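You operate a simulated robot arm through the tools that you are given. There is no shell and no other tool. Be economical: measure what you need, move in short steps, check, and stop when the job is done.

You are at the controls of a simulated robot arm. One attempt, no reset.

TASK
Press the store key of the field phone to switch it on. Then press the atrium store key to switch it on. Then take the yellow field cover and leave it on top of the cards carton. Then press the orange test key two times. Then take the stair carton and leave it on top of the brown cable carton.

Only the result counts: the job must be done as asked and must still hold three seconds after the hand-in. Knocking over, shifting, dropping, spilling or breaking anything else fails it. Lids that push on must go on centred and level and be pressed home; caps that screw on are set level and turned clockwise until they are tight.

THE ROBOT
A 6-joint arm with a fingered hand on a trunk, on a base that drives. Base frame: it is fixed to the floor where the robot stands at the start and does not move with it; the origin is under the middle of the robot, x ahead of it, y to its left, z up. Readings come in cm, degrees, newtons and seconds.
Its first joint turns from -166.0 to 166.0 degrees. Places, roughly: store key of the field phone [50, 0, 80]; atrium store key [-140, -70, 80]; orange test key [-280, 330, 80]; yellow field cover [-100, -225, 75]; cards carton [-100, -175, 75]; stair carton [-300, 375, 75]; cable carton [-350, 375, 100]. Payload 5 kg.
The tool frame sits at the grasp point between the pads (the TCP): z along the fingers, y along the line on which they close. The tips reach 3.6 cm beyond it. The gripper opens to 12 cm. The gripper's body begins 4.2 cm behind the TCP. The gripper is a hand of 4 fingers: y runs from the thumb to the fingers, the wrist lies at [-1.9, -12.3, -21.1] in the tool frame, and closing takes about 1.5 s.
Orientation is that of the tool frame in the base frame, as [roll, pitch, yaw] about the fixed x, y, z axes, in that order (R = Rz(yaw) Ry(pitch) Rx(roll)). With the fingers straight down and the wrist toward the robot, the tool's x, y and z point along [0, 1, 0], [1, 0, 0] and [0, 0, -1] of the base frame.

THE INTERFACE
- The arm moves only by the tool drive_tool. Its argument "series" is a list of rows, each a list of 2 entries, a list of its own where there are three numbers: the shift along the tool's x, y, z in units of 40 mm (1.0 is 40 mm), then the turn, a rotation vector about the tool's x, y, z in units of 6 degrees (1.0 is 6 degrees). In form: [[[tx, ty, tz], [ax, ay, az]], ...]. A call has 1 to 10 rows; each row shifts and turns the commanded pose from where the row before left it, along the tool's axes as they then stand. "hand" is the finger opening in cm, from 0 to 12, set as the call begins (left out, the last holds). A call with a number of a shift or a turn outside -1 to 1 is refused whole. Rows are played at 5 a second. More than 5 cm and 8.6 degrees between two rows, or a gripper value outside its range, and nothing of the call is played. A pose out of reach is approached as far as the arm can. The call stops where the force on the tool passes 40 N (or 10 N more than at its start, if that is more) or the arm is blocked; 0.2 s more then pass. The fingers move at their own pace (about 4.5 cm/s each) and stop on an object; they squeeze with about 28 N. The grip force told is the motor's: it shows also when the fingers shut on nothing. Time passes only in rows, and 0.2 s behind the last, so rows that do not move let the fingers close. The reply holds the time, the measured pose of the TCP, the force on the tool along the base axes, the opening and the grip force, in the units named above and with some noise.
- Cameras (640 x 400 px; columns grow to the right, rows downward): "scene" is now at [9.78, -0.65, 172.17]; the picture's right is [-0.09, -1.00, 0.00], its down [-0.84, 0.08, -0.54] and it looks along [0.54, -0.05, -0.84] (base axes); focal length 254 px, centre (320, 200). "wrist" rides on the gripper at [7.3, -10.1, -14.2] in the tool frame; the picture's right is [-0.79, 0.29, -0.54], its down [-0.56, -0.70, 0.44] and it looks along [-0.25, 0.65, 0.71] (tool axes); focal length 280 px, centre (320, 200).
- grab_frame(camera): a new picture of that camera. The clock stands still meanwhile.
- lift_body(by): slides the trunk up (or, below 0, down) by that many cm; the arm and the scene camera ride with it, the base frame stays. It gives what a move gives, with no picture.
- base_move(legs): drives the robot by 1 to 6 legs, each [ahead, turn to the left] in cm and degrees, along the robot's own axes; the way and the turn of a leg run together, so that a leg with both is an arc; at most 150 cm and 180 degrees a leg. The arm and the cameras ride along, it lands a little off, and it stops where it bumps. It gives what a move gives.
- preshape(shape): the hand has 4 fingers and takes this shape, open, in about a second: jaw (thumb against the fingers, like two jaws); tri (thumb and two fingers); tip (a fingertip pinch); poke (one finger out to press); point (the index stretched); flat (the hand flat); cup (the hand cupped); fist (a fist). The gripper value then closes the fingers along that shape, each until it touches; the sizes above hold for jaw. It gives what a move gives, with no picture.
- pan_tilt(pan, tilt): turns the head with the scene camera to pan (to the left, within 86 degrees either way) and tilt (down, from -29 to 69), counted from straight ahead of the robot. It gives what a move gives.
- measure_at(camera, pixels): for up to 12 pixels [column, row] of the newest picture of that camera ("zoom" is the newest enlarged one), the place [x, y, z] in the base frame of the surface seen there, good to about 0.2 cm. The clock stands still meanwhile.
- zoom(camera, box): a new picture of the part [left, top, right, bottom] of that camera's present view, enlarged. The clock stands still meanwhile.
- finish_job(): hands the job in; it is judged then, once.

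Go step by step. Measure first, check grasps and placings, and put right what went wrong. The budget is 110 turns and 82 pictures, counting those below and the enlarged ones. Unless the task says otherwise, let go and move clear before handing in.

The tools are called after "Emit:" as a command line: name --argument value ..., lists and objects as JSON in quotes. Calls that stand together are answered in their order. drive_tool: Moves the arm, as the interface text tells. Its arguments: {"type":"object","properties":{"series":{"type":"array"},"hand":{"type":"number"}},"required":["series"]} The other tools are called the same way: lift_body (by) slides the trunk up or down; preshape (shape) gives the hand a shape; base_move (legs) drives the base; pan_tilt (pan, tilt) turns the head that bears the scene camera; grab_frame (camera) takes a picture; measure_at (camera, pixels) gives the place of the surface under pixels of a picture; zoom (camera, box) takes an enlarged picture of a part of a camera's view; finish_job () hands the job in.

At the start:

```text
time_s: 0.0
ee_pos: [70.96, 7.95, 106.83]
orientation: [179.9, 0.0, 89.9]
contact_force: [0.0, 0.0, 0.7]
width: 11.97
gripper_force: 0.1
shape: jaw
trunk travel left (down, up): [-75.0, 9.0]
robot x, y, heading: [-0.36, -0.09, 0.2]
head pan, tilt: [-5.4, 57.2]
```

scene: 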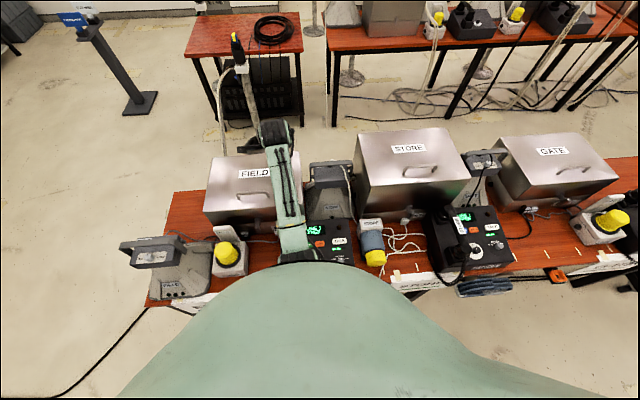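
wrist: 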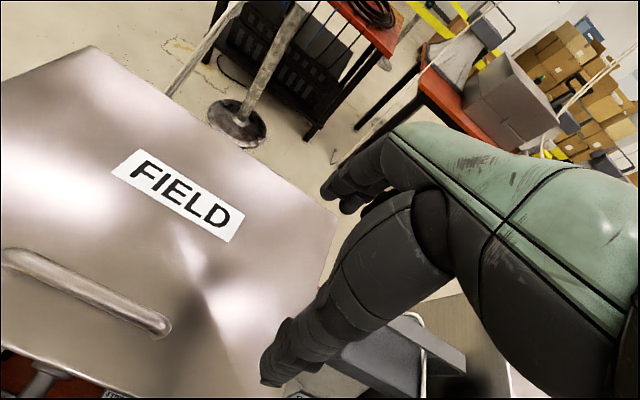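

The scene shows a table with several phones; the one at about (320,245) has a green display near the arm. I'll enlarge that area.

Emit:
zoom --camera "scene" --box '[200, 150, 400, 275]'

Emit:
zoom --camera "scene" --box '[340, 170, 540, 295]'

```text
3.20 times, centred on (300, 212) of scene
```

zoom: 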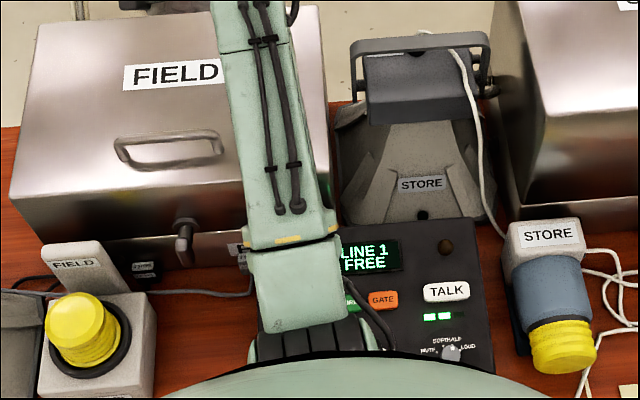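

```text
3.20 times, centred on (440, 232) of scene
```

zoom: 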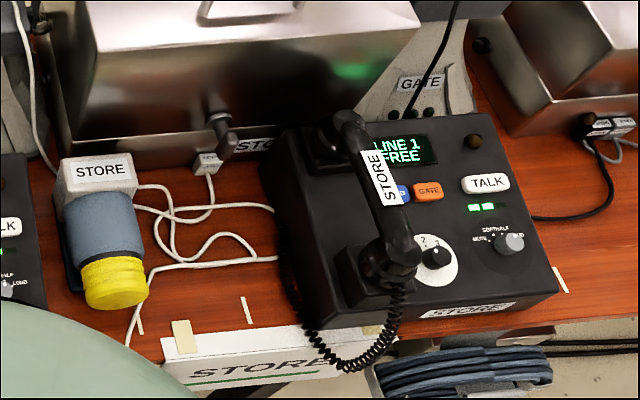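

The field phone's store key is hidden by the arm. I'll measure some heights before moving the arm aside.

Emit:
measure_at --camera "scene" --pixels '[[240, 170], [400, 148], [330, 165], [365, 228], [340, 241], [320, 243], [352, 260], [330, 228], [225, 250], [370, 250], [150, 245], [463, 225]]'

Emit:
preshape --shape "poke"

Emit:
drive_tool --series '[[[0, 0, -1], [0, 0, 0]], [[1, 0, 0], [0, 0, 0]], [[1, 0, 0], [0, 0, 0]], [[1, 0, 0], [0, 0, 0]], [[1, 0, 0], [0, 0, 0]], [[1, 0, 0], [0, 0, 0]]]'

Emit:
grab_frame --camera "scene"

Emit:
grab_frame --camera "wrist"

```text
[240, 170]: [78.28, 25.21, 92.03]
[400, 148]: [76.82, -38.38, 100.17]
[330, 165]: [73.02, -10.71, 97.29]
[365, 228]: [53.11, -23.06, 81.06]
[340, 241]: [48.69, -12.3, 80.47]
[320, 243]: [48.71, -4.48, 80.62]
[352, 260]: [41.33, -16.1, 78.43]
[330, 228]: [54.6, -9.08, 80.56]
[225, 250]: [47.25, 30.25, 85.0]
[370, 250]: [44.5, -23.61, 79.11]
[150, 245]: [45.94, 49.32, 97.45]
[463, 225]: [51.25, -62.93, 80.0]
```

```text
time_s: 0.9
ee_pos: [71.03, 8.03, 106.82]
orientation: [-180.0, -0.1, 89.9]
contact_force: [0.1, -0.6, -0.1]
width: 0.0
gripper_force: 0.0
shape: poke
trunk travel left (down, up): [-75.0, 9.0]
robot x, y, heading: [0.13, 0.04, 0.1]
head pan, tilt: [-5.4, 57.2]
```

```text
time_s: 2.3
ee_pos: [70.97, 28.15, 110.87]
orientation: [180.0, 0.1, 90.0]
contact_force: [-0.7, -0.1, 0.0]
width: 0.01
gripper_force: 0.1
shape: poke
trunk travel left (down, up): [-75.0, 9.0]
robot x, y, heading: [0.25, -0.31, 0.3]
head pan, tilt: [-5.4, 57.2]
```

```text
77 pictures are left
```

scene: 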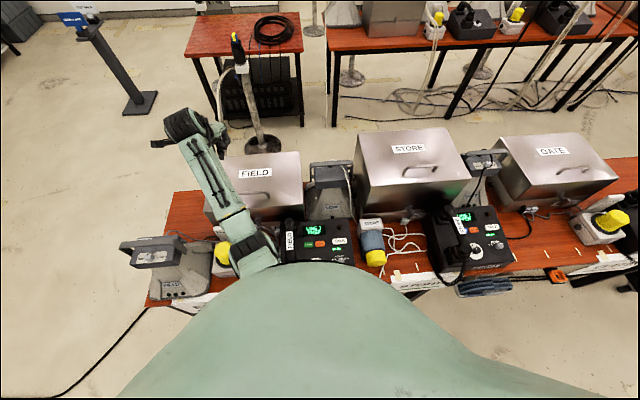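

```text
76 pictures are left
```

wrist: 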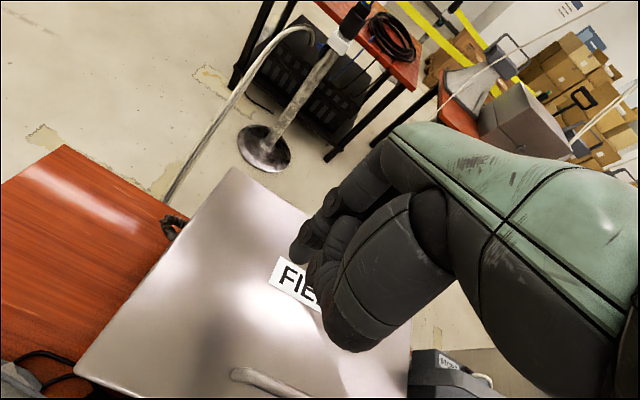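

Emit:
zoom --camera "scene" --box '[270, 205, 370, 268]'

```text
6.35 times, centred on (320, 236) of scene
```

zoom: 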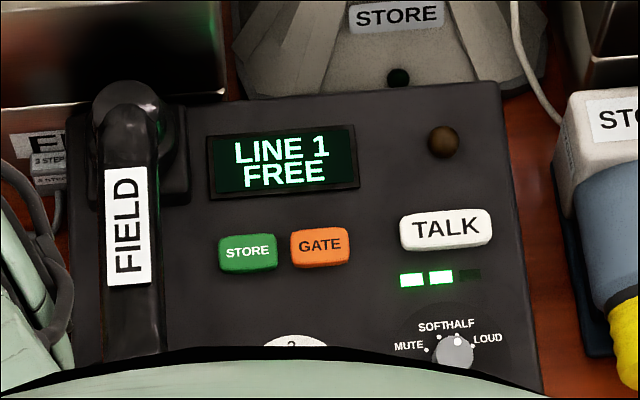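

Emit:
measure_at --camera "zoom" --pixels '[[248, 252], [248, 240], [225, 252], [272, 252], [248, 266], [320, 247], [130, 225], [165, 230], [248, 290], [200, 230], [290, 345], [130, 100]]'

Emit:
measure_at --camera "wrist" --pixels '[[300, 245], [325, 215], [320, 280], [345, 335], [370, 345], [330, 200], [350, 190], [318, 265], [345, 270], [296, 255], [305, 235]]'

Emit:
zoom --camera "scene" --box '[140, 90, 240, 152]'

Emit:
zoom --camera "wrist" --box '[260, 120, 500, 370]'

```text
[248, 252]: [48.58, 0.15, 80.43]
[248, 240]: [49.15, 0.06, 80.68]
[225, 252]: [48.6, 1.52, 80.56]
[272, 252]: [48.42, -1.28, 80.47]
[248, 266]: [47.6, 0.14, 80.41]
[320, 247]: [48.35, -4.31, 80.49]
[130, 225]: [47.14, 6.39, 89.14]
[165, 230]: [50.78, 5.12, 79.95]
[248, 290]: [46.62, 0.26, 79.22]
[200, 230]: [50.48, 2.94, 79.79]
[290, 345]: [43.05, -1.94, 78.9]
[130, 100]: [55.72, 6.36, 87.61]
```

```text
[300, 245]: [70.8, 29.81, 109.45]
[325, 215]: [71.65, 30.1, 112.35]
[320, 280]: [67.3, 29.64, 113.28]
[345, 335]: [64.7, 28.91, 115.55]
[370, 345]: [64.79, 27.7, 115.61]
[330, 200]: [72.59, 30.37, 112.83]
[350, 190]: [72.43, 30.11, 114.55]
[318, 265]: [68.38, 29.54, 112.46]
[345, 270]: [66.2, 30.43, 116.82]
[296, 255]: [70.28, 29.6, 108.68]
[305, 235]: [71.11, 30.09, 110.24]
```

```text
6.40 times, centred on (190, 121) of scene
```

zoom: 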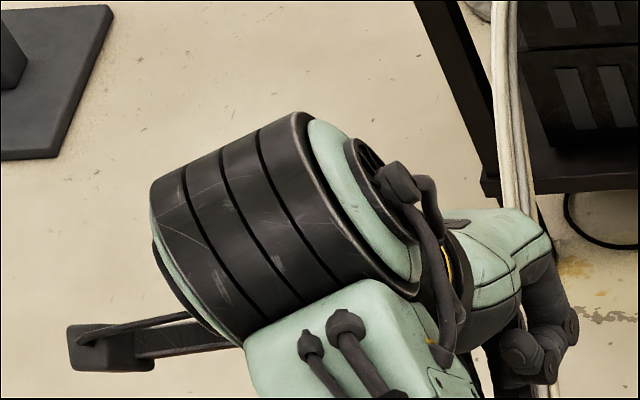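

```text
1.60 times, centred on (380, 245) of wrist
```

zoom: 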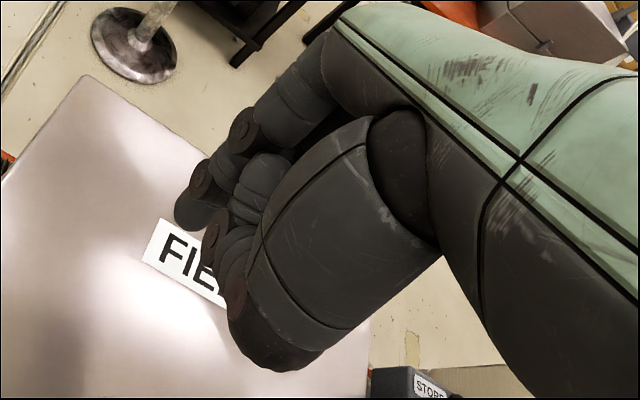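

Emit:
measure_at --camera "zoom" --pixels '[[180, 200], [180, 215], [185, 225], [195, 228], [192, 205], [205, 200], [190, 215], [210, 225], [205, 250], [212, 262], [178, 208], [200, 180]]'

Emit:
preshape --shape "point"

Emit:
zoom --camera "wrist" --box '[200, 120, 440, 370]'

```text
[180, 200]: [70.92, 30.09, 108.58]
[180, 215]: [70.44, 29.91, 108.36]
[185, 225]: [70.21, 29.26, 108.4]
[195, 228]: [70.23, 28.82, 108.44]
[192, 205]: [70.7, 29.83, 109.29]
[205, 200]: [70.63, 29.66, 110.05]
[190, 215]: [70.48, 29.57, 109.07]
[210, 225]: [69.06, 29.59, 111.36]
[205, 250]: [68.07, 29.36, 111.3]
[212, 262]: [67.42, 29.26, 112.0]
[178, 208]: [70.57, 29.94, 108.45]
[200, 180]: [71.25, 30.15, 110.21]
```

```text
time_s: 3.2
ee_pos: [70.96, 27.82, 110.93]
orientation: [-180.0, 0.0, 90.0]
contact_force: [0.7, 0.2, 1.1]
width: 0.0
gripper_force: 0.1
shape: point
trunk travel left (down, up): [-75.0, 9.0]
robot x, y, heading: [0.18, 0.11, -0.2]
head pan, tilt: [-5.4, 57.2]
```

```text
1.60 times, centred on (320, 245) of wrist
```

zoom: 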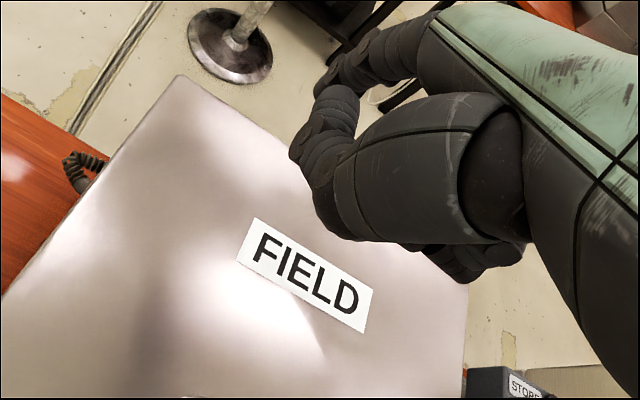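

Poke shape puts the fingertip about [1.3, -0.2, 2.6] in the tool frame; the STORE key is at [48.5, 0.1, 80.5]. I return to poke, move above it and tilt slightly to stay clear of the handset.

Emit:
preshape --shape "poke"

Emit:
drive_tool --series '[[[-0.93, -0.7, 0], [0, 0, 0]], [[-0.93, -0.7, 0], [0, 0, 0]], [[-0.93, -0.7, 0], [0, 0, 0]], [[-0.93, -0.7, 0], [0, 0, 0]], [[-0.93, -0.7, 0], [0, 0, 0]], [[-0.93, -0.7, 0], [0, 0, 0]], [[-0.93, -0.7, 0], [0, 0, 0]], [[-0.92, -0.67, 0], [0, 0, 0]], [[0, 0, 0], [0, 1, 0]], [[0, 0, 0], [0, 1, 0]]]'

Emit:
drive_tool --series '[[[-0.21, 0, 0.98], [0, 0, 0]], [[-0.21, 0, 0.98], [0, 0, 0]], [[-0.21, 0, 0.98], [0, 0, 0]], [[0, 0, 0], [0, 0, 0]]]'

Emit:
grab_frame --camera "wrist"

Emit:
grab_frame --camera "scene"

```text
time_s: 4.1
ee_pos: [70.97, 27.9, 110.85]
orientation: [180.0, 0.0, 89.9]
contact_force: [-0.6, 0.8, 1.3]
width: 0.0
gripper_force: 0.0
shape: poke
trunk travel left (down, up): [-75.0, 9.0]
robot x, y, heading: [0.01, -0.06, -0.4]
head pan, tilt: [-5.4, 57.2]
```

```text
time_s: 6.3
ee_pos: [48.79, -1.83, 110.91]
orientation: [180.0, -12.0, 90.0]
contact_force: [-0.3, -0.5, 0.5]
width: 0.03
gripper_force: 0.0
shape: poke
trunk travel left (down, up): [-75.0, 9.0]
robot x, y, heading: [0.36, 0.21, -0.1]
head pan, tilt: [-5.4, 57.2]
```

```text
time_s: 7.3
ee_pos: [48.69, -1.86, 98.81]
orientation: [180.0, -12.0, 90.0]
contact_force: [-0.1, 0.7, -0.2]
width: 0.01
gripper_force: 0.0
shape: poke
trunk travel left (down, up): [-75.0, 9.0]
robot x, y, heading: [-0.17, 0.09, -0.2]
head pan, tilt: [-5.4, 57.2]
```

```text
71 pictures are left
```

wrist: 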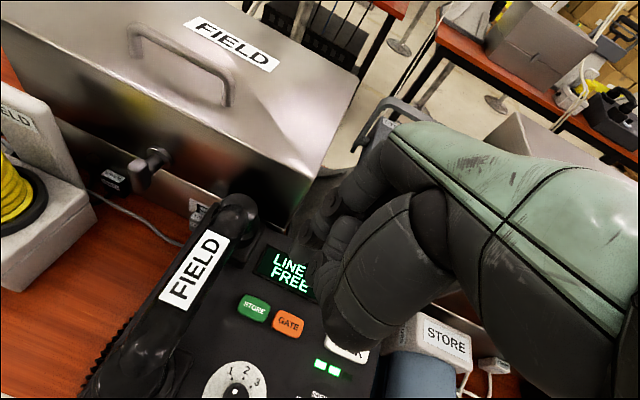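

```text
70 pictures are left
```

scene: 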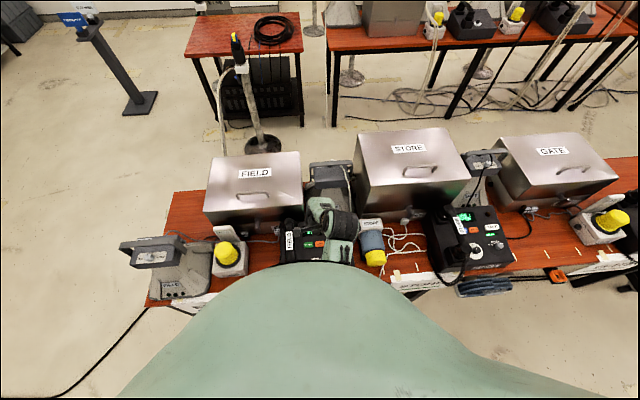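

Emit:
drive_tool --series '[[[-0.21, 0, 0.98], [0, 0, 0]], [[-0.21, 0, 0.98], [0, 0, 0]], [[-0.1, 0, 0.5], [0, 0, 0]], [[0, 0, 0], [0, 0, 0]]]'

Emit:
zoom --camera "wrist" --box '[200, 150, 400, 300]'

Emit:
zoom --camera "scene" --box '[270, 185, 390, 270]'

```text
time_s: 8.3
ee_pos: [48.66, -1.78, 88.73]
orientation: [180.0, -12.0, 90.0]
contact_force: [0.0, 0.0, 0.7]
width: 0.02
gripper_force: 0.0
shape: poke
trunk travel left (down, up): [-75.0, 9.0]
robot x, y, heading: [0.31, -0.18, -0.0]
head pan, tilt: [-5.4, 57.2]
```

```text
2.67 times, centred on (300, 225) of wrist
```

zoom: 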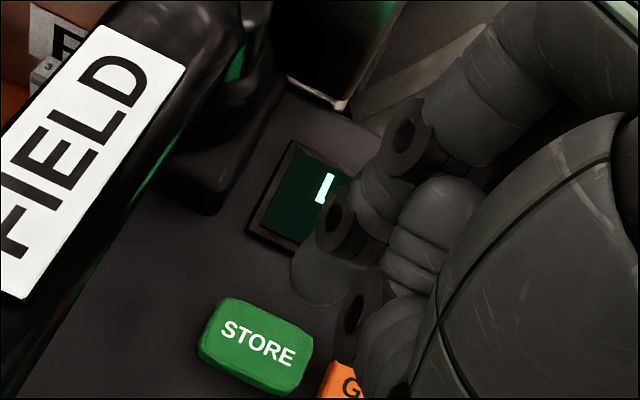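

```text
4.71 times, centred on (330, 228) of scene
```

zoom: 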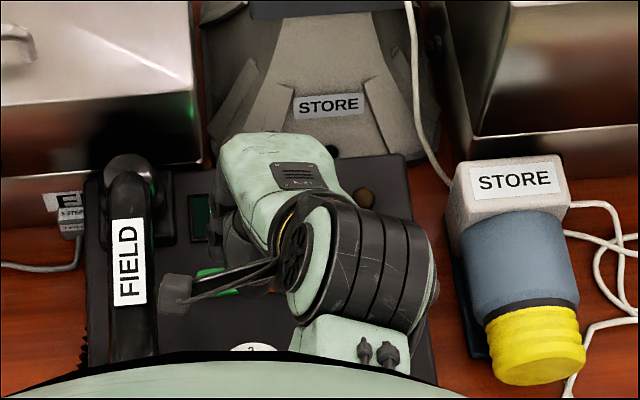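

Emit:
grab_frame --camera "wrist"

Emit:
zoom --camera "wrist" --box '[250, 190, 350, 265]'

Emit:
measure_at --camera "zoom" --pixels '[[300, 300], [260, 240], [270, 270], [300, 290], [340, 290], [370, 270], [310, 260], [330, 200]]'

```text
67 pictures are left
```

wrist: 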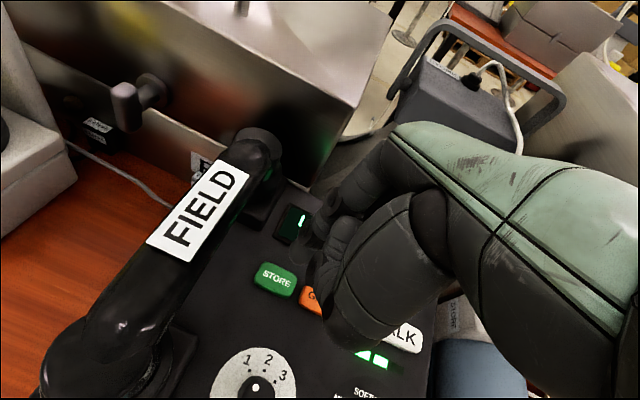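

```text
5.33 times, centred on (300, 228) of wrist
```

zoom: 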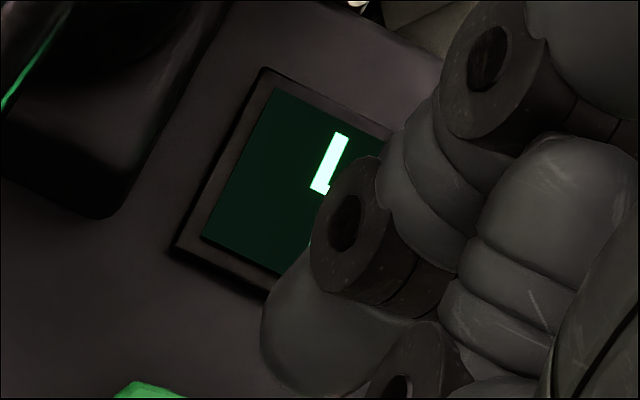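

```text
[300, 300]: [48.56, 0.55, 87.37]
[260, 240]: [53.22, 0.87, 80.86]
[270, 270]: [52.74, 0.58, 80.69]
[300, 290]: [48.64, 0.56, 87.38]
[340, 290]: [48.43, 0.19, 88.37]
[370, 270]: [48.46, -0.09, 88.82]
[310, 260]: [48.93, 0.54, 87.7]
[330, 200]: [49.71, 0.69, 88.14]
```

Emit:
measure_at --camera "zoom" --pixels '[[268, 330], [268, 350], [285, 380], [320, 392], [350, 385], [300, 340], [295, 280], [330, 350]]'

```text
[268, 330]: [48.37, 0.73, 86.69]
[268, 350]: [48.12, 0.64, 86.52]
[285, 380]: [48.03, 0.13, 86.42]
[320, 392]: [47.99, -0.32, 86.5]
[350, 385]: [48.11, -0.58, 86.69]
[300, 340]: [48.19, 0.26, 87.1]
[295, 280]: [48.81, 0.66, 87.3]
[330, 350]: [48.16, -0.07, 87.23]
```

Tip centre is at about [48.5, 0.0, 86.3], directly over the key. Descending gently.

Emit:
drive_tool --series '[[[-0.17, 0, 0.8], [0, 0, 0]], [[-0.1, 0, 0.45], [0, 0, 0]], [[-0.01, 0, 0.06], [0, 0, 0]], [[-0.01, 0, 0.06], [0, 0, 0]], [[-0.01, 0, 0.06], [0, 0, 0]], [[-0.01, 0, 0.06], [0, 0, 0]], [[-0.01, 0, 0.06], [0, 0, 0]]]'

Emit:
zoom --camera "wrist" --box '[200, 150, 400, 300]'

```text
time_s: 9.7
ee_pos: [49.22, -1.67, 83.61]
orientation: [178.9, -12.2, 90.1]
contact_force: [-4.7, 1.1, 29.5]
width: 0.0
gripper_force: 0.0
shape: poke
trunk travel left (down, up): [-75.0, 9.0]
robot x, y, heading: [0.04, 0.18, 0.3]
head pan, tilt: [-5.4, 57.2]
stopped in row 7: the force on the tool passed its limit (the readings are from after the stop); the commanded pose is now the measured one
```

```text
2.67 times, centred on (300, 225) of wrist
```

zoom: 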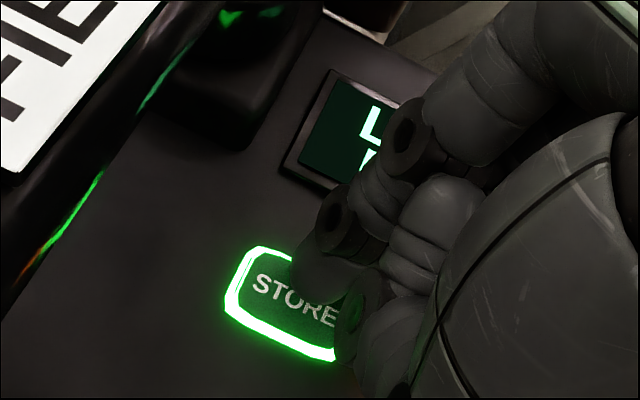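

The key lit with a green ring. I lift off and look.

Emit:
drive_tool --series '[[[0.1, 0, -0.5], [0, 0, 0]], [[0.21, 0, -0.98], [0, 0, 0]], [[0.21, 0, -0.98], [0, 0, 0]], [[0.21, 0, -0.98], [0, 0, 0]], [[0.21, 0, -0.98], [0, 0, 0]], [[0.21, 0, -0.98], [0, 0, 0]], [[0.21, 0, -0.98], [0, 0, 0]], [[0, 0, 0], [0, -1, 0]], [[0, 0, 0], [0, -1, 0]]]'

Emit:
zoom --camera "wrist" --box '[100, 150, 500, 400]'

```text
time_s: 11.7
ee_pos: [48.87, -1.7, 109.19]
orientation: [179.5, 0.1, 89.9]
contact_force: [0.1, -0.7, 0.2]
width: 0.01
gripper_force: 0.0
shape: poke
trunk travel left (down, up): [-75.0, 9.0]
robot x, y, heading: [0.18, 0.03, -0.2]
head pan, tilt: [-5.4, 57.2]
```

```text
1.60 times, centred on (300, 275) of wrist
```

zoom: 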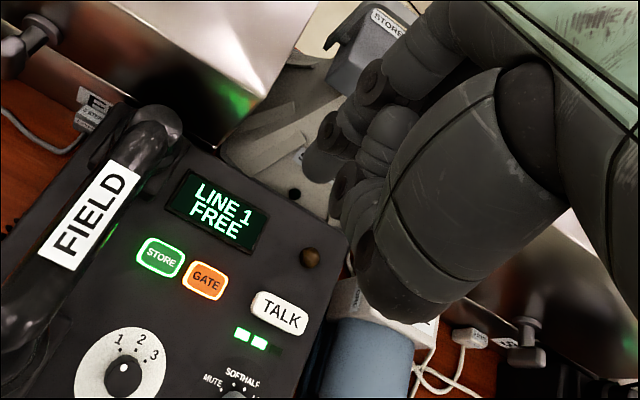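

STORE is lit, but GATE also looks ringed; zooming in.

Emit:
zoom --camera "wrist" --box '[170, 280, 270, 345]'

```text
6.15 times, centred on (220, 312) of wrist
```

zoom: 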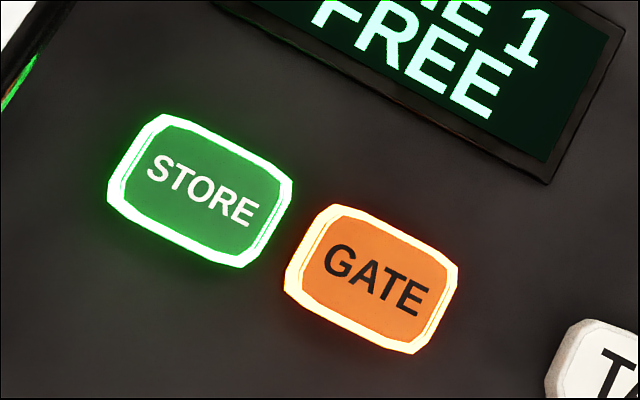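

GATE switched on too, because a curled finger was lowered by my tilt. I'll press GATE again with the opposite tilt so only the index touches.

Emit:
drive_tool --series '[[[-0.825, -0.07, 0], [0, 0, 0]], [[0, 0, 0], [0, -1, 0]], [[0, 0, 0], [0, -1, 0]], [[0, 0, 0], [0, -1, 0]], [[0.309, 0, 0.951], [0, 0, 0]], [[0.309, 0, 0.951], [0, 0, 0]], [[0.309, 0, 0.951], [0, 0, 0]], [[0.309, 0, 0.951], [0, 0, 0]], [[0.309, 0, 0.951], [0, 0, 0]], [[0, 0, 0], [0, 0, 0]]]'

Emit:
zoom --camera "wrist" --box '[200, 150, 400, 300]'

```text
time_s: 13.9
ee_pos: [48.8, -5.15, 89.16]
orientation: [179.5, 17.9, 89.8]
contact_force: [0.2, 0.6, 0.4]
width: 0.0
gripper_force: 0.0
shape: poke
trunk travel left (down, up): [-75.0, 9.0]
robot x, y, heading: [-0.14, 0.28, -0.1]
head pan, tilt: [-5.4, 57.2]
```

```text
2.67 times, centred on (300, 225) of wrist
```

zoom: 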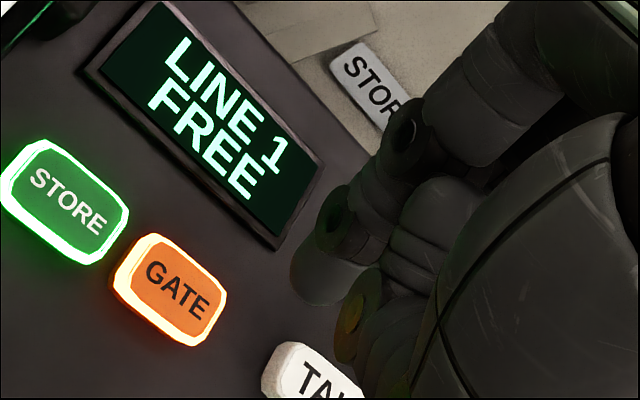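

Emit:
measure_at --camera "zoom" --pixels '[[296, 275], [300, 292], [310, 300], [325, 303], [340, 300], [315, 280], [165, 290], [345, 340], [360, 355], [300, 250]]'

```text
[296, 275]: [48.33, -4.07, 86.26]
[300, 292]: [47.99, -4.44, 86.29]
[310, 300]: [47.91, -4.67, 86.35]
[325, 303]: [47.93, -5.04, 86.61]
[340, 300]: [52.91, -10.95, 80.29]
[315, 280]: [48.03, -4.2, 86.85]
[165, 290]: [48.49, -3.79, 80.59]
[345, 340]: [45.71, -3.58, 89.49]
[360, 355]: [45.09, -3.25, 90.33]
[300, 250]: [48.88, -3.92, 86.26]
```

Emit:
drive_tool --series '[[[0.25, 0, 0.76], [0, 0, 0]], [[0.15, 0, 0.45], [0, 0, 0]], [[0.018, 0, 0.057], [0, 0, 0]], [[0.018, 0, 0.057], [0, 0, 0]], [[0.018, 0, 0.057], [0, 0, 0]], [[0.018, 0, 0.057], [0, 0, 0]]]'

Emit:
zoom --camera "wrist" --box '[200, 150, 400, 300]'

```text
time_s: 15.3
ee_pos: [48.73, -5.01, 83.49]
orientation: [179.0, 18.1, 89.7]
contact_force: [0.5, 0.6, 26.6]
width: 0.0
gripper_force: 0.0
shape: poke
trunk travel left (down, up): [-75.0, 9.0]
robot x, y, heading: [0.02, -0.04, -0.2]
head pan, tilt: [-5.4, 57.2]
```

```text
2.67 times, centred on (300, 225) of wrist
```

zoom: 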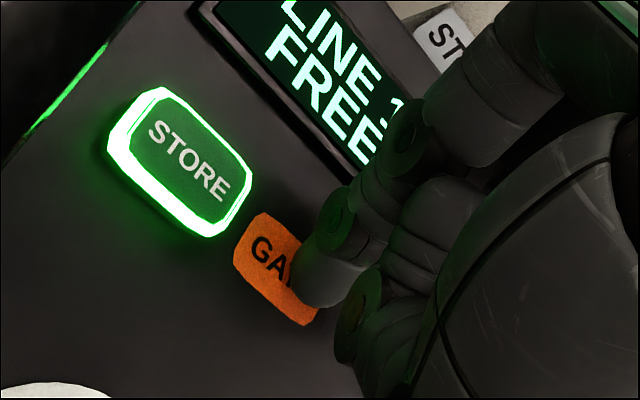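

GATE is off and STORE stays lit. Lift clear, then look around.

Emit:
drive_tool --series '[[[-0.309, 0, -0.951], [0, 0, 0]], [[-0.309, 0, -0.951], [0, 0, 0]], [[-0.309, 0, -0.951], [0, 0, 0]], [[-0.309, 0, -0.951], [0, 0, 0]], [[-0.309, 0, -0.951], [0, 0, 0]], [[-0.309, 0, -0.951], [0, 0, 0]], [[-0.309, 0, -0.951], [0, 0, 0]], [[0, 0, 0], [0, 1, 0]], [[0, 0, 0], [0, 1, 0]], [[0, 0, 0], [0, 1, 0]]]'

Emit:
zoom --camera "wrist" --box '[100, 150, 500, 400]'

Emit:
pan_tilt --pan -86 --tilt 20

Emit:
grab_frame --camera "scene"

Emit:
pan_tilt --pan 86 --tilt 20

Emit:
grab_frame --camera "scene"

```text
time_s: 17.5
ee_pos: [48.45, -5.03, 111.14]
orientation: [179.5, -0.1, 89.9]
contact_force: [-0.7, -0.6, 0.4]
width: 0.0
gripper_force: 0.1
shape: poke
trunk travel left (down, up): [-75.0, 9.0]
robot x, y, heading: [0.1, -0.34, -0.2]
head pan, tilt: [-5.4, 57.2]
```

```text
1.60 times, centred on (300, 275) of wrist
```

zoom: 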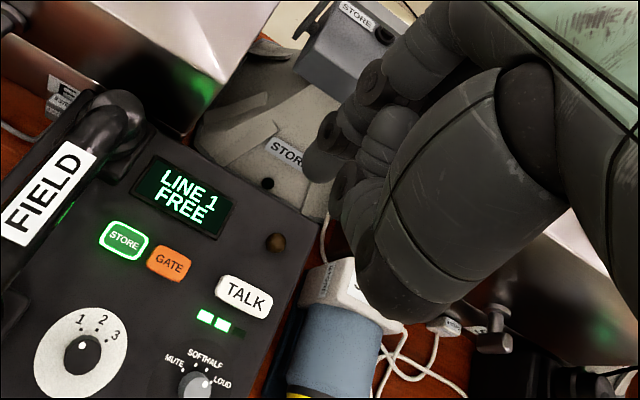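

```text
time_s: 19.1
ee_pos: [48.45, -4.94, 111.17]
orientation: [179.4, 0.1, 89.9]
contact_force: [-0.1, -0.4, -1.2]
width: 0.01
gripper_force: 0.1
shape: poke
trunk travel left (down, up): [-75.0, 9.0]
robot x, y, heading: [0.33, 0.0, -0.2]
head pan, tilt: [-85.9, 20.0]
```

```text
59 pictures are left
```

scene: 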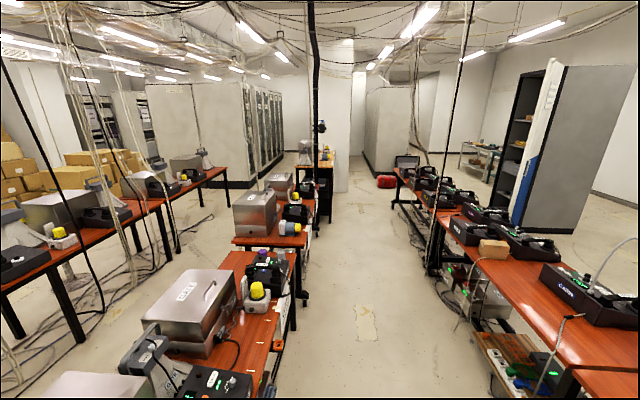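

```text
time_s: 21.7
ee_pos: [48.61, -5.09, 111.15]
orientation: [179.5, 0.0, 89.9]
contact_force: [-0.6, 0.6, -0.1]
width: 0.02
gripper_force: 0.0
shape: poke
trunk travel left (down, up): [-75.0, 9.0]
robot x, y, heading: [0.27, 0.2, -0.1]
head pan, tilt: [85.9, 20.0]
```

```text
58 pictures are left
```

scene: 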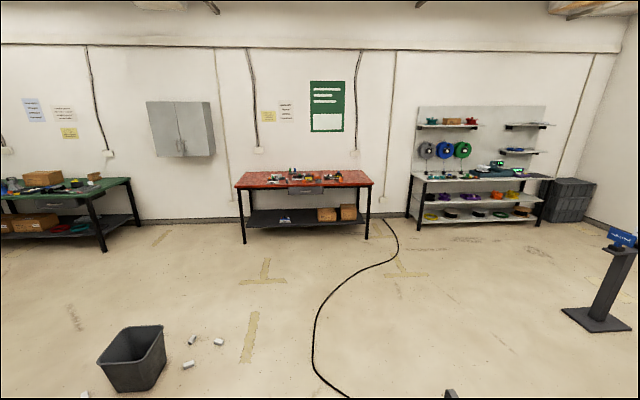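

STORE lit, GATE off. I'll retract the arm, turn around toward the atrium bench and look.

Emit:
drive_tool --series '[[[0.3, -1, 0], [0, 0, 0]], [[0.3, -1, 0], [0, 0, 0]], [[0.3, -1, 0], [0, 0, 0]], [[0.3, -0.8, 0], [0, 0, 0]]]'

Emit:
pan_tilt --pan 0 --tilt 35

Emit:
base_move --legs '[[0, 150]]'

Emit:
grab_frame --camera "scene"

```text
time_s: 22.7
ee_pos: [40.48, -1.92, 104.86]
orientation: [179.4, -0.1, 90.0]
contact_force: [-0.1, -0.8, -0.2]
width: 0.01
gripper_force: 0.0
shape: poke
out of reach, approached as far as the arm can: row 1, 2, 3, 4
trunk travel left (down, up): [-75.0, 9.0]
robot x, y, heading: [-0.16, -0.31, 0.1]
head pan, tilt: [85.9, 20.0]
```

```text
time_s: 24.3
ee_pos: [40.69, -1.96, 104.74]
orientation: [179.4, -0.2, 90.0]
contact_force: [-0.4, -0.3, 0.3]
width: 0.0
gripper_force: 0.1
shape: poke
trunk travel left (down, up): [-75.0, 9.0]
robot x, y, heading: [-0.19, -0.07, 0.0]
head pan, tilt: [0.0, 35.0]
```

```text
time_s: 30.8
ee_pos: [-34.12, 22.17, 104.87]
orientation: [179.5, -0.1, -120.2]
contact_force: [0.4, 0.7, -0.4]
width: 0.0
gripper_force: 0.0
shape: poke
trunk travel left (down, up): [-75.0, 9.0]
robot x, y, heading: [0.0, 0.39, 149.8]
head pan, tilt: [0.0, 35.0]
```

```text
57 pictures are left
```

scene: 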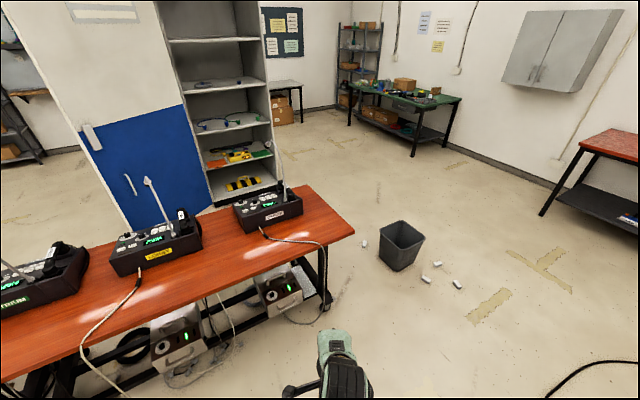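

Emit:
measure_at --camera "scene" --pixels '[[330, 240], [150, 300], [10, 375], [300, 190], [40, 300], [160, 250], [270, 215], [405, 240], [30, 180], [250, 150]]'

Emit:
base_move --legs '[[0, 45]]'

Emit:
grab_frame --camera "scene"

```text
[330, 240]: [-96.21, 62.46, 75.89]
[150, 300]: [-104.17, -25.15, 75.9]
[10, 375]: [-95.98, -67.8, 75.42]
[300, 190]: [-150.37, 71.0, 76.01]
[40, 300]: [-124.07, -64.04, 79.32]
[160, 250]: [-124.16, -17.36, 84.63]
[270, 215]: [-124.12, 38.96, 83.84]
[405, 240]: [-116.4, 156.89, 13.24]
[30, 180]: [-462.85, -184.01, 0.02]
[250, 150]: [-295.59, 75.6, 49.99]
```

```text
time_s: 33.3
ee_pos: [-39.57, -8.97, 104.81]
orientation: [179.4, -0.1, -74.4]
contact_force: [0.2, -0.1, -0.5]
width: 0.02
gripper_force: 0.0
shape: poke
trunk travel left (down, up): [-75.0, 9.0]
robot x, y, heading: [0.44, 0.02, -164.2]
head pan, tilt: [0.0, 35.0]
```

```text
56 pictures are left
```

scene: 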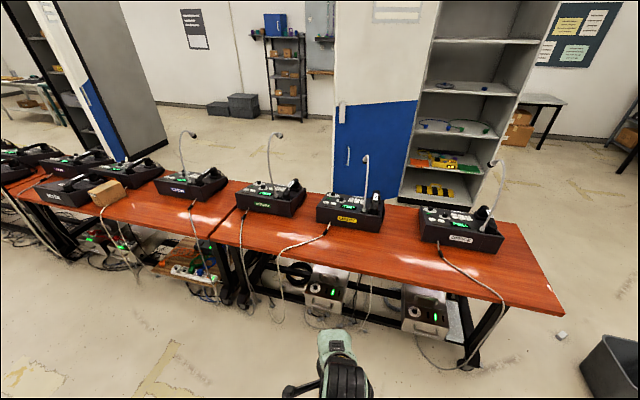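

Emit:
measure_at --camera "scene" --pixels '[[268, 190], [195, 180], [350, 205], [460, 220], [220, 238], [275, 205], [115, 190], [60, 190]]'

Emit:
zoom --camera "scene" --box '[140, 130, 400, 260]'

```text
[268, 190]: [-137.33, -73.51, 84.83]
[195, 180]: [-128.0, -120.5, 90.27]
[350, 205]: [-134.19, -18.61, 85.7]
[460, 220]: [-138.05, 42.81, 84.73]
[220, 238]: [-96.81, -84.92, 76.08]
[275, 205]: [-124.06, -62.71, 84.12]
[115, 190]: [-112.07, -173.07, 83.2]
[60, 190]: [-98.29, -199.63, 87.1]
```

```text
2.46 times, centred on (270, 195) of scene
```

zoom: 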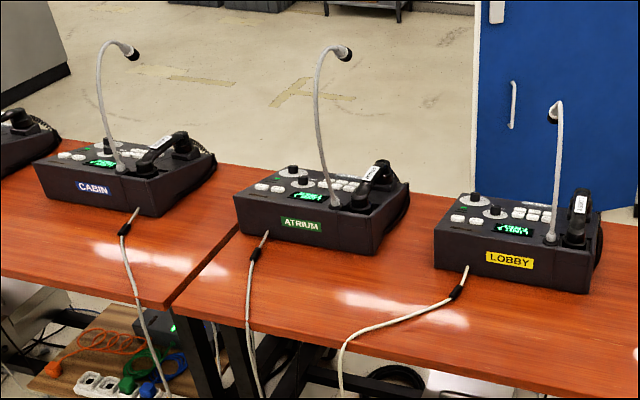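

Emit:
base_move --legs '[[0, 36.8], [90, 0], [0, -52.6]]'

Emit:
pan_tilt --pan 0 --tilt 45

Emit:
grab_frame --camera "scene"

Emit:
zoom --camera "scene" --box '[220, 100, 420, 225]'

```text
time_s: 42.2
ee_pos: [-95.68, -69.03, 104.83]
orientation: [179.4, -0.1, -90.6]
contact_force: [0.9, 0.8, -0.2]
width: 0.05
gripper_force: 0.0
shape: poke
trunk travel left (down, up): [-75.0, 9.0]
robot x, y, heading: [-54.72, -71.69, 179.5]
head pan, tilt: [0.0, 35.0]
```

```text
time_s: 42.9
ee_pos: [-95.51, -68.81, 104.78]
orientation: [179.6, -0.1, -90.8]
contact_force: [0.1, 0.3, 0.3]
width: 0.0
gripper_force: 0.1
shape: poke
trunk travel left (down, up): [-75.0, 9.0]
robot x, y, heading: [-54.81, -71.64, 179.3]
head pan, tilt: [0.0, 45.0]
```

```text
54 pictures are left
```

scene: 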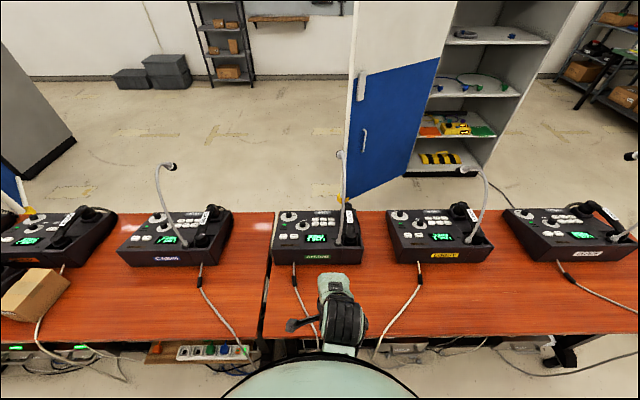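

```text
3.20 times, centred on (320, 162) of scene
```

zoom: 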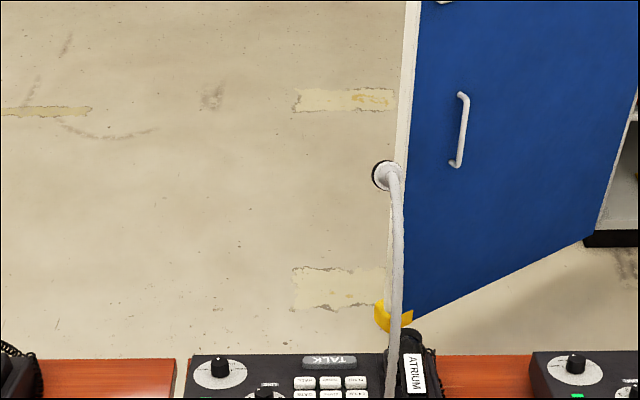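

Emit:
zoom --camera "scene" --box '[262, 195, 376, 267]'

Emit:
measure_at --camera "scene" --pixels '[[342, 155], [345, 230], [310, 310], [315, 225], [315, 338]]'

```text
5.56 times, centred on (319, 231) of scene
```

zoom: 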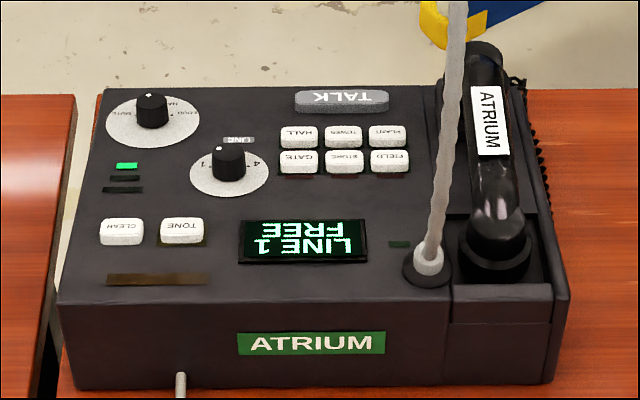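

```text
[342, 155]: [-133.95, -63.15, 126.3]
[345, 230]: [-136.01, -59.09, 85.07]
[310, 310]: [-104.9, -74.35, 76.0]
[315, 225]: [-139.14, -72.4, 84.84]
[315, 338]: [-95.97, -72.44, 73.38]
```

Emit:
measure_at --camera "zoom" --pixels '[[343, 157], [326, 157], [361, 157], [343, 167], [299, 160], [389, 160], [343, 133], [230, 150], [428, 258], [440, 150], [455, 30], [320, 230]]'

Emit:
zoom --camera "scene" --box '[300, 208, 340, 233]'

```text
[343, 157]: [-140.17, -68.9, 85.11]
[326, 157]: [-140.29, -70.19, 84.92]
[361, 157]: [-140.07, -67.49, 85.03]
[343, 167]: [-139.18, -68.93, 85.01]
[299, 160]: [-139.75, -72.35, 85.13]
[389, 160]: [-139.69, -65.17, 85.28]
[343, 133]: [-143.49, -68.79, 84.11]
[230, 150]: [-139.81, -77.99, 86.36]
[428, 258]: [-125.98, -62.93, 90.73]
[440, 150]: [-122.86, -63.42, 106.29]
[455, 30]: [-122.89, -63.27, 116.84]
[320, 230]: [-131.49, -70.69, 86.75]
```

```text
16.00 times, centred on (320, 220) of scene
```

zoom: 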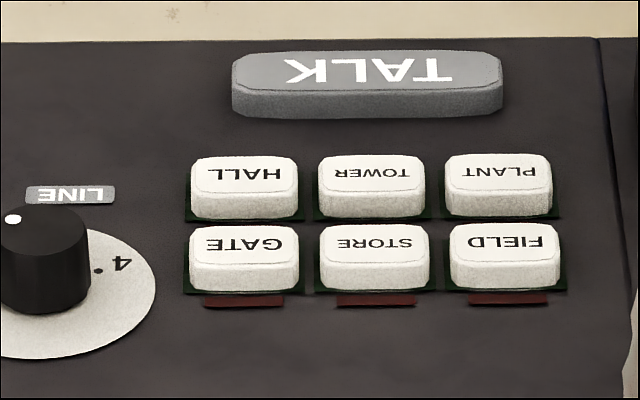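

STORE on the atrium panel is at [-140.2, -68.9, 85.0], with a gooseneck at about [-125, -63]. I'll edge the base closer and to the left side so the hand can approach obliquely from the clear side.

Emit:
base_move --legs '[[0, 57], [17, 0], [0, -57]]'

Emit:
grab_frame --camera "scene"

```text
time_s: 49.4
ee_pos: [-104.92, -83.63, 104.84]
orientation: [179.5, -0.2, -90.1]
contact_force: [0.5, -0.8, -0.6]
width: 0.0
gripper_force: 0.0
shape: poke
trunk travel left (down, up): [-75.0, 9.0]
robot x, y, heading: [-64.51, -85.79, 180.3]
head pan, tilt: [0.0, 45.0]
```

```text
50 pictures are left
```

scene: 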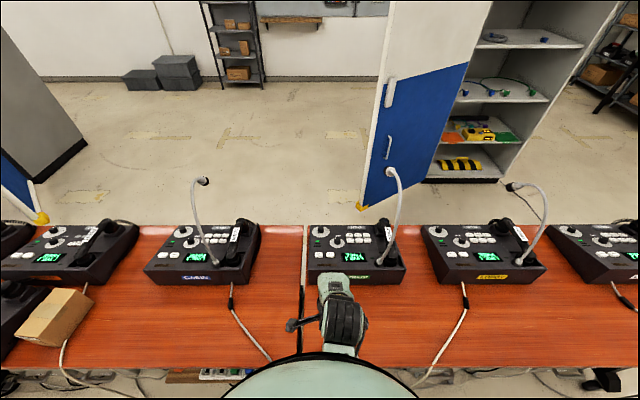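

Emit:
drive_tool --series '[[[0, 0, 0], [0, 0, 1]], [[0, 0, 0], [0, 0, 1]], [[0, 0, 0], [0, 0, 1]], [[0, 0, 0], [0, 0, 1]], [[0, 0, 0], [0, 0, 1]], [[0, 0, 0], [0, -1, 0]], [[0, 0, 0], [0, -1, 0]], [[0, 0, 0], [0, -1, 0]]]'

Emit:
drive_tool --series '[[[0.104, 0.947, -0.034], [0, 0, 0]], [[0.104, 0.947, -0.034], [0, 0, 0]], [[0.104, 0.947, -0.034], [0, 0, 0]], [[0.104, 0.947, -0.034], [0, 0, 0]], [[0.104, 0.947, -0.034], [0, 0, 0]], [[0.104, 0.947, -0.034], [0, 0, 0]], [[0.104, 0.947, -0.034], [0, 0, 0]], [[0.104, 0.947, -0.034], [0, 0, 0]], [[0, 0, 0], [0, 0, 0]]]'

Emit:
grab_frame --camera "wrist"

Emit:
grab_frame --camera "scene"

```text
time_s: 51.2
ee_pos: [-105.08, -83.7, 104.57]
orientation: [179.4, 17.7, -120.3]
contact_force: [-0.1, -0.1, 0.4]
width: 0.0
gripper_force: 0.0
shape: poke
out of reach, approached as far as the arm can: row 2
trunk travel left (down, up): [-75.0, 9.0]
robot x, y, heading: [-63.86, -85.22, 180.2]
head pan, tilt: [0.0, 45.0]
```

```text
time_s: 53.2
ee_pos: [-133.21, -71.28, 104.96]
orientation: [179.5, 17.7, -120.3]
contact_force: [0.4, 0.7, 0.1]
width: 0.03
gripper_force: 0.0
shape: poke
trunk travel left (down, up): [-75.0, 9.0]
robot x, y, heading: [-64.07, -85.46, 180.1]
head pan, tilt: [0.0, 45.0]
```

```text
49 pictures are left
```

wrist: 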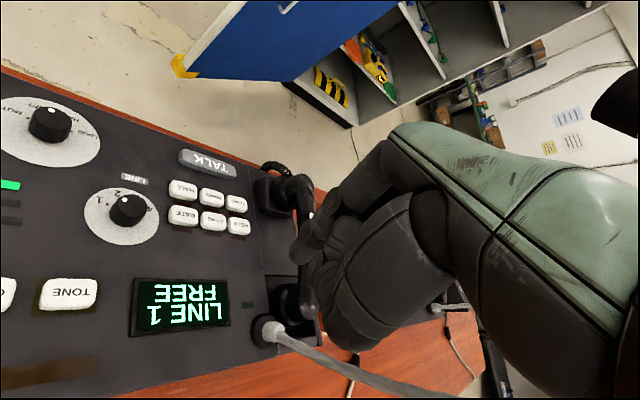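

```text
48 pictures are left
```

scene: 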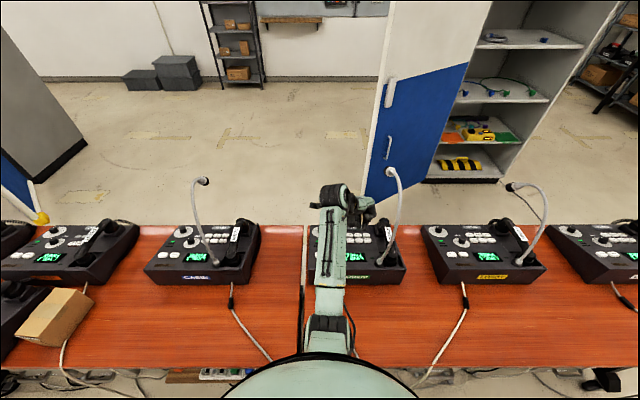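

Emit:
measure_at --camera "scene" --pixels '[[374, 213], [370, 200], [396, 200], [394, 225], [388, 172], [385, 255], [356, 190], [330, 190]]'

Emit:
measure_at --camera "wrist" --pixels '[[615, 100], [350, 372], [420, 392], [305, 245], [215, 222], [300, 255], [310, 262], [345, 345]]'

Emit:
zoom --camera "scene" --box '[300, 150, 440, 280]'

```text
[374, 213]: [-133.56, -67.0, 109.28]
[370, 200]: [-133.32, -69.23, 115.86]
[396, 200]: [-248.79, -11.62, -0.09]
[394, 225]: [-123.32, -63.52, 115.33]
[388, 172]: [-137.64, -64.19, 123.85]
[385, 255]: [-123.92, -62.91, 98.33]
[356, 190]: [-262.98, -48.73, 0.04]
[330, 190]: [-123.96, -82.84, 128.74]
```

```text
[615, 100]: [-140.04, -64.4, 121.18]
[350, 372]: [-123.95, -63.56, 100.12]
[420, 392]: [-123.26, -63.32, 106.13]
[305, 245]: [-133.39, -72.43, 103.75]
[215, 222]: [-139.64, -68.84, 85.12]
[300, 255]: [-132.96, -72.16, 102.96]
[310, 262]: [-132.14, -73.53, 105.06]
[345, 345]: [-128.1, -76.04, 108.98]
```

```text
3.08 times, centred on (370, 215) of scene
```

zoom: 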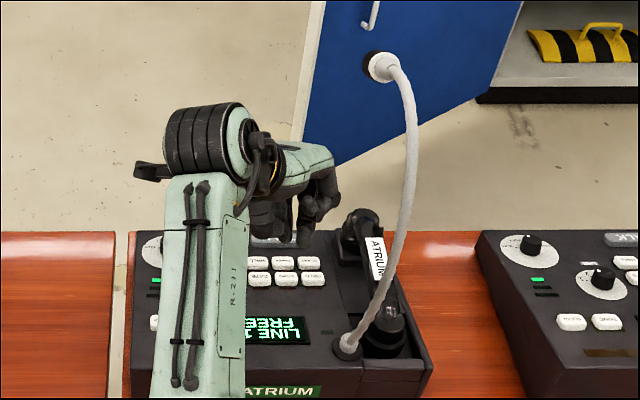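

The mic head is at [-140, -64, 122], so I descend first, then slide forward beneath it.

Emit:
drive_tool --series '[[[0.309, 0, 0.951], [0, 0, 0]], [[0.309, 0, 0.951], [0, 0, 0]], [[0.108, 0, 0.333], [0, 0, 0]], [[0.107, 0.45, -0.035], [0, 0, 0]], [[0.054, 0.45, -0.018], [0, 0, 0]], [[0.054, 0.45, -0.018], [0, 0, 0]], [[0, 0.45, 0], [0, 0, 0]], [[0, 0, 0], [0, 0, 0]]]'

Emit:
zoom --camera "wrist" --box '[160, 120, 400, 300]'

Emit:
zoom --camera "scene" --box '[300, 150, 440, 280]'

```text
time_s: 55.0
ee_pos: [-139.77, -68.64, 95.5]
orientation: [179.7, 17.7, -120.2]
contact_force: [0.8, -0.1, -0.2]
width: 0.0
gripper_force: 0.0
shape: poke
trunk travel left (down, up): [-75.0, 9.0]
robot x, y, heading: [-64.36, -85.57, 180.1]
head pan, tilt: [0.0, 45.0]
```

```text
2.22 times, centred on (280, 210) of wrist
```

zoom: 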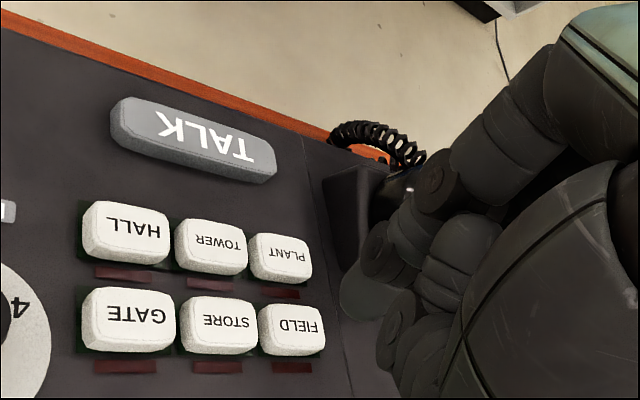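

```text
3.08 times, centred on (370, 215) of scene
```

zoom: 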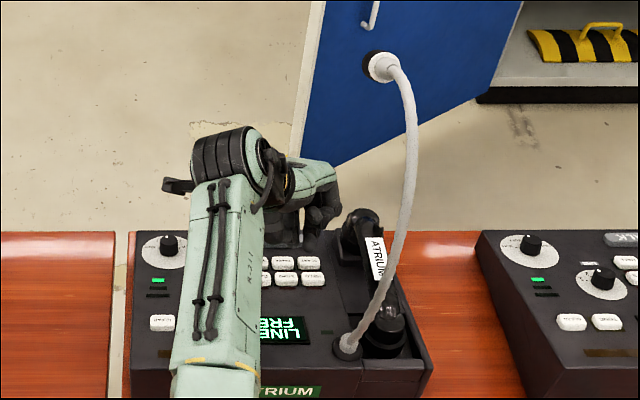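

Emit:
zoom --camera "wrist" --box '[270, 200, 370, 275]'

Emit:
measure_at --camera "zoom" --pixels '[[228, 240], [240, 270], [260, 290], [290, 300], [310, 285], [245, 200], [300, 240], [230, 215], [325, 255], [335, 280]]'

```text
5.33 times, centred on (320, 238) of wrist
```

zoom: 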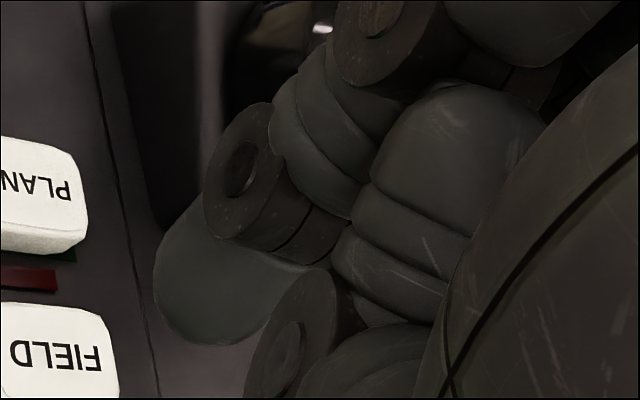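

```text
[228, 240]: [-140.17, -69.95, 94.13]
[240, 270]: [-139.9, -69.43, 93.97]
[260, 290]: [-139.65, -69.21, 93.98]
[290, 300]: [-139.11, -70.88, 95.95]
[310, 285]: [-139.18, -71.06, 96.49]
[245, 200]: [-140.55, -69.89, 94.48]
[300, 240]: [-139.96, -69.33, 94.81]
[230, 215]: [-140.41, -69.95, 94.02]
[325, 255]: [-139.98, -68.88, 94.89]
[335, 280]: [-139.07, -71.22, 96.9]
```

Emit:
measure_at --camera "zoom" --pixels '[[160, 270], [165, 305], [190, 335], [220, 342], [248, 335], [180, 240], [200, 290]]'

```text
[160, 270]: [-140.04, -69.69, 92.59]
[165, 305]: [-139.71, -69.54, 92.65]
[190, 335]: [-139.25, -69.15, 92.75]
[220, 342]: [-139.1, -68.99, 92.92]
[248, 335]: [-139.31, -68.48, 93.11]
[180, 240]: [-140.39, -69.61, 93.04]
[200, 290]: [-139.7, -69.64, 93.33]
```

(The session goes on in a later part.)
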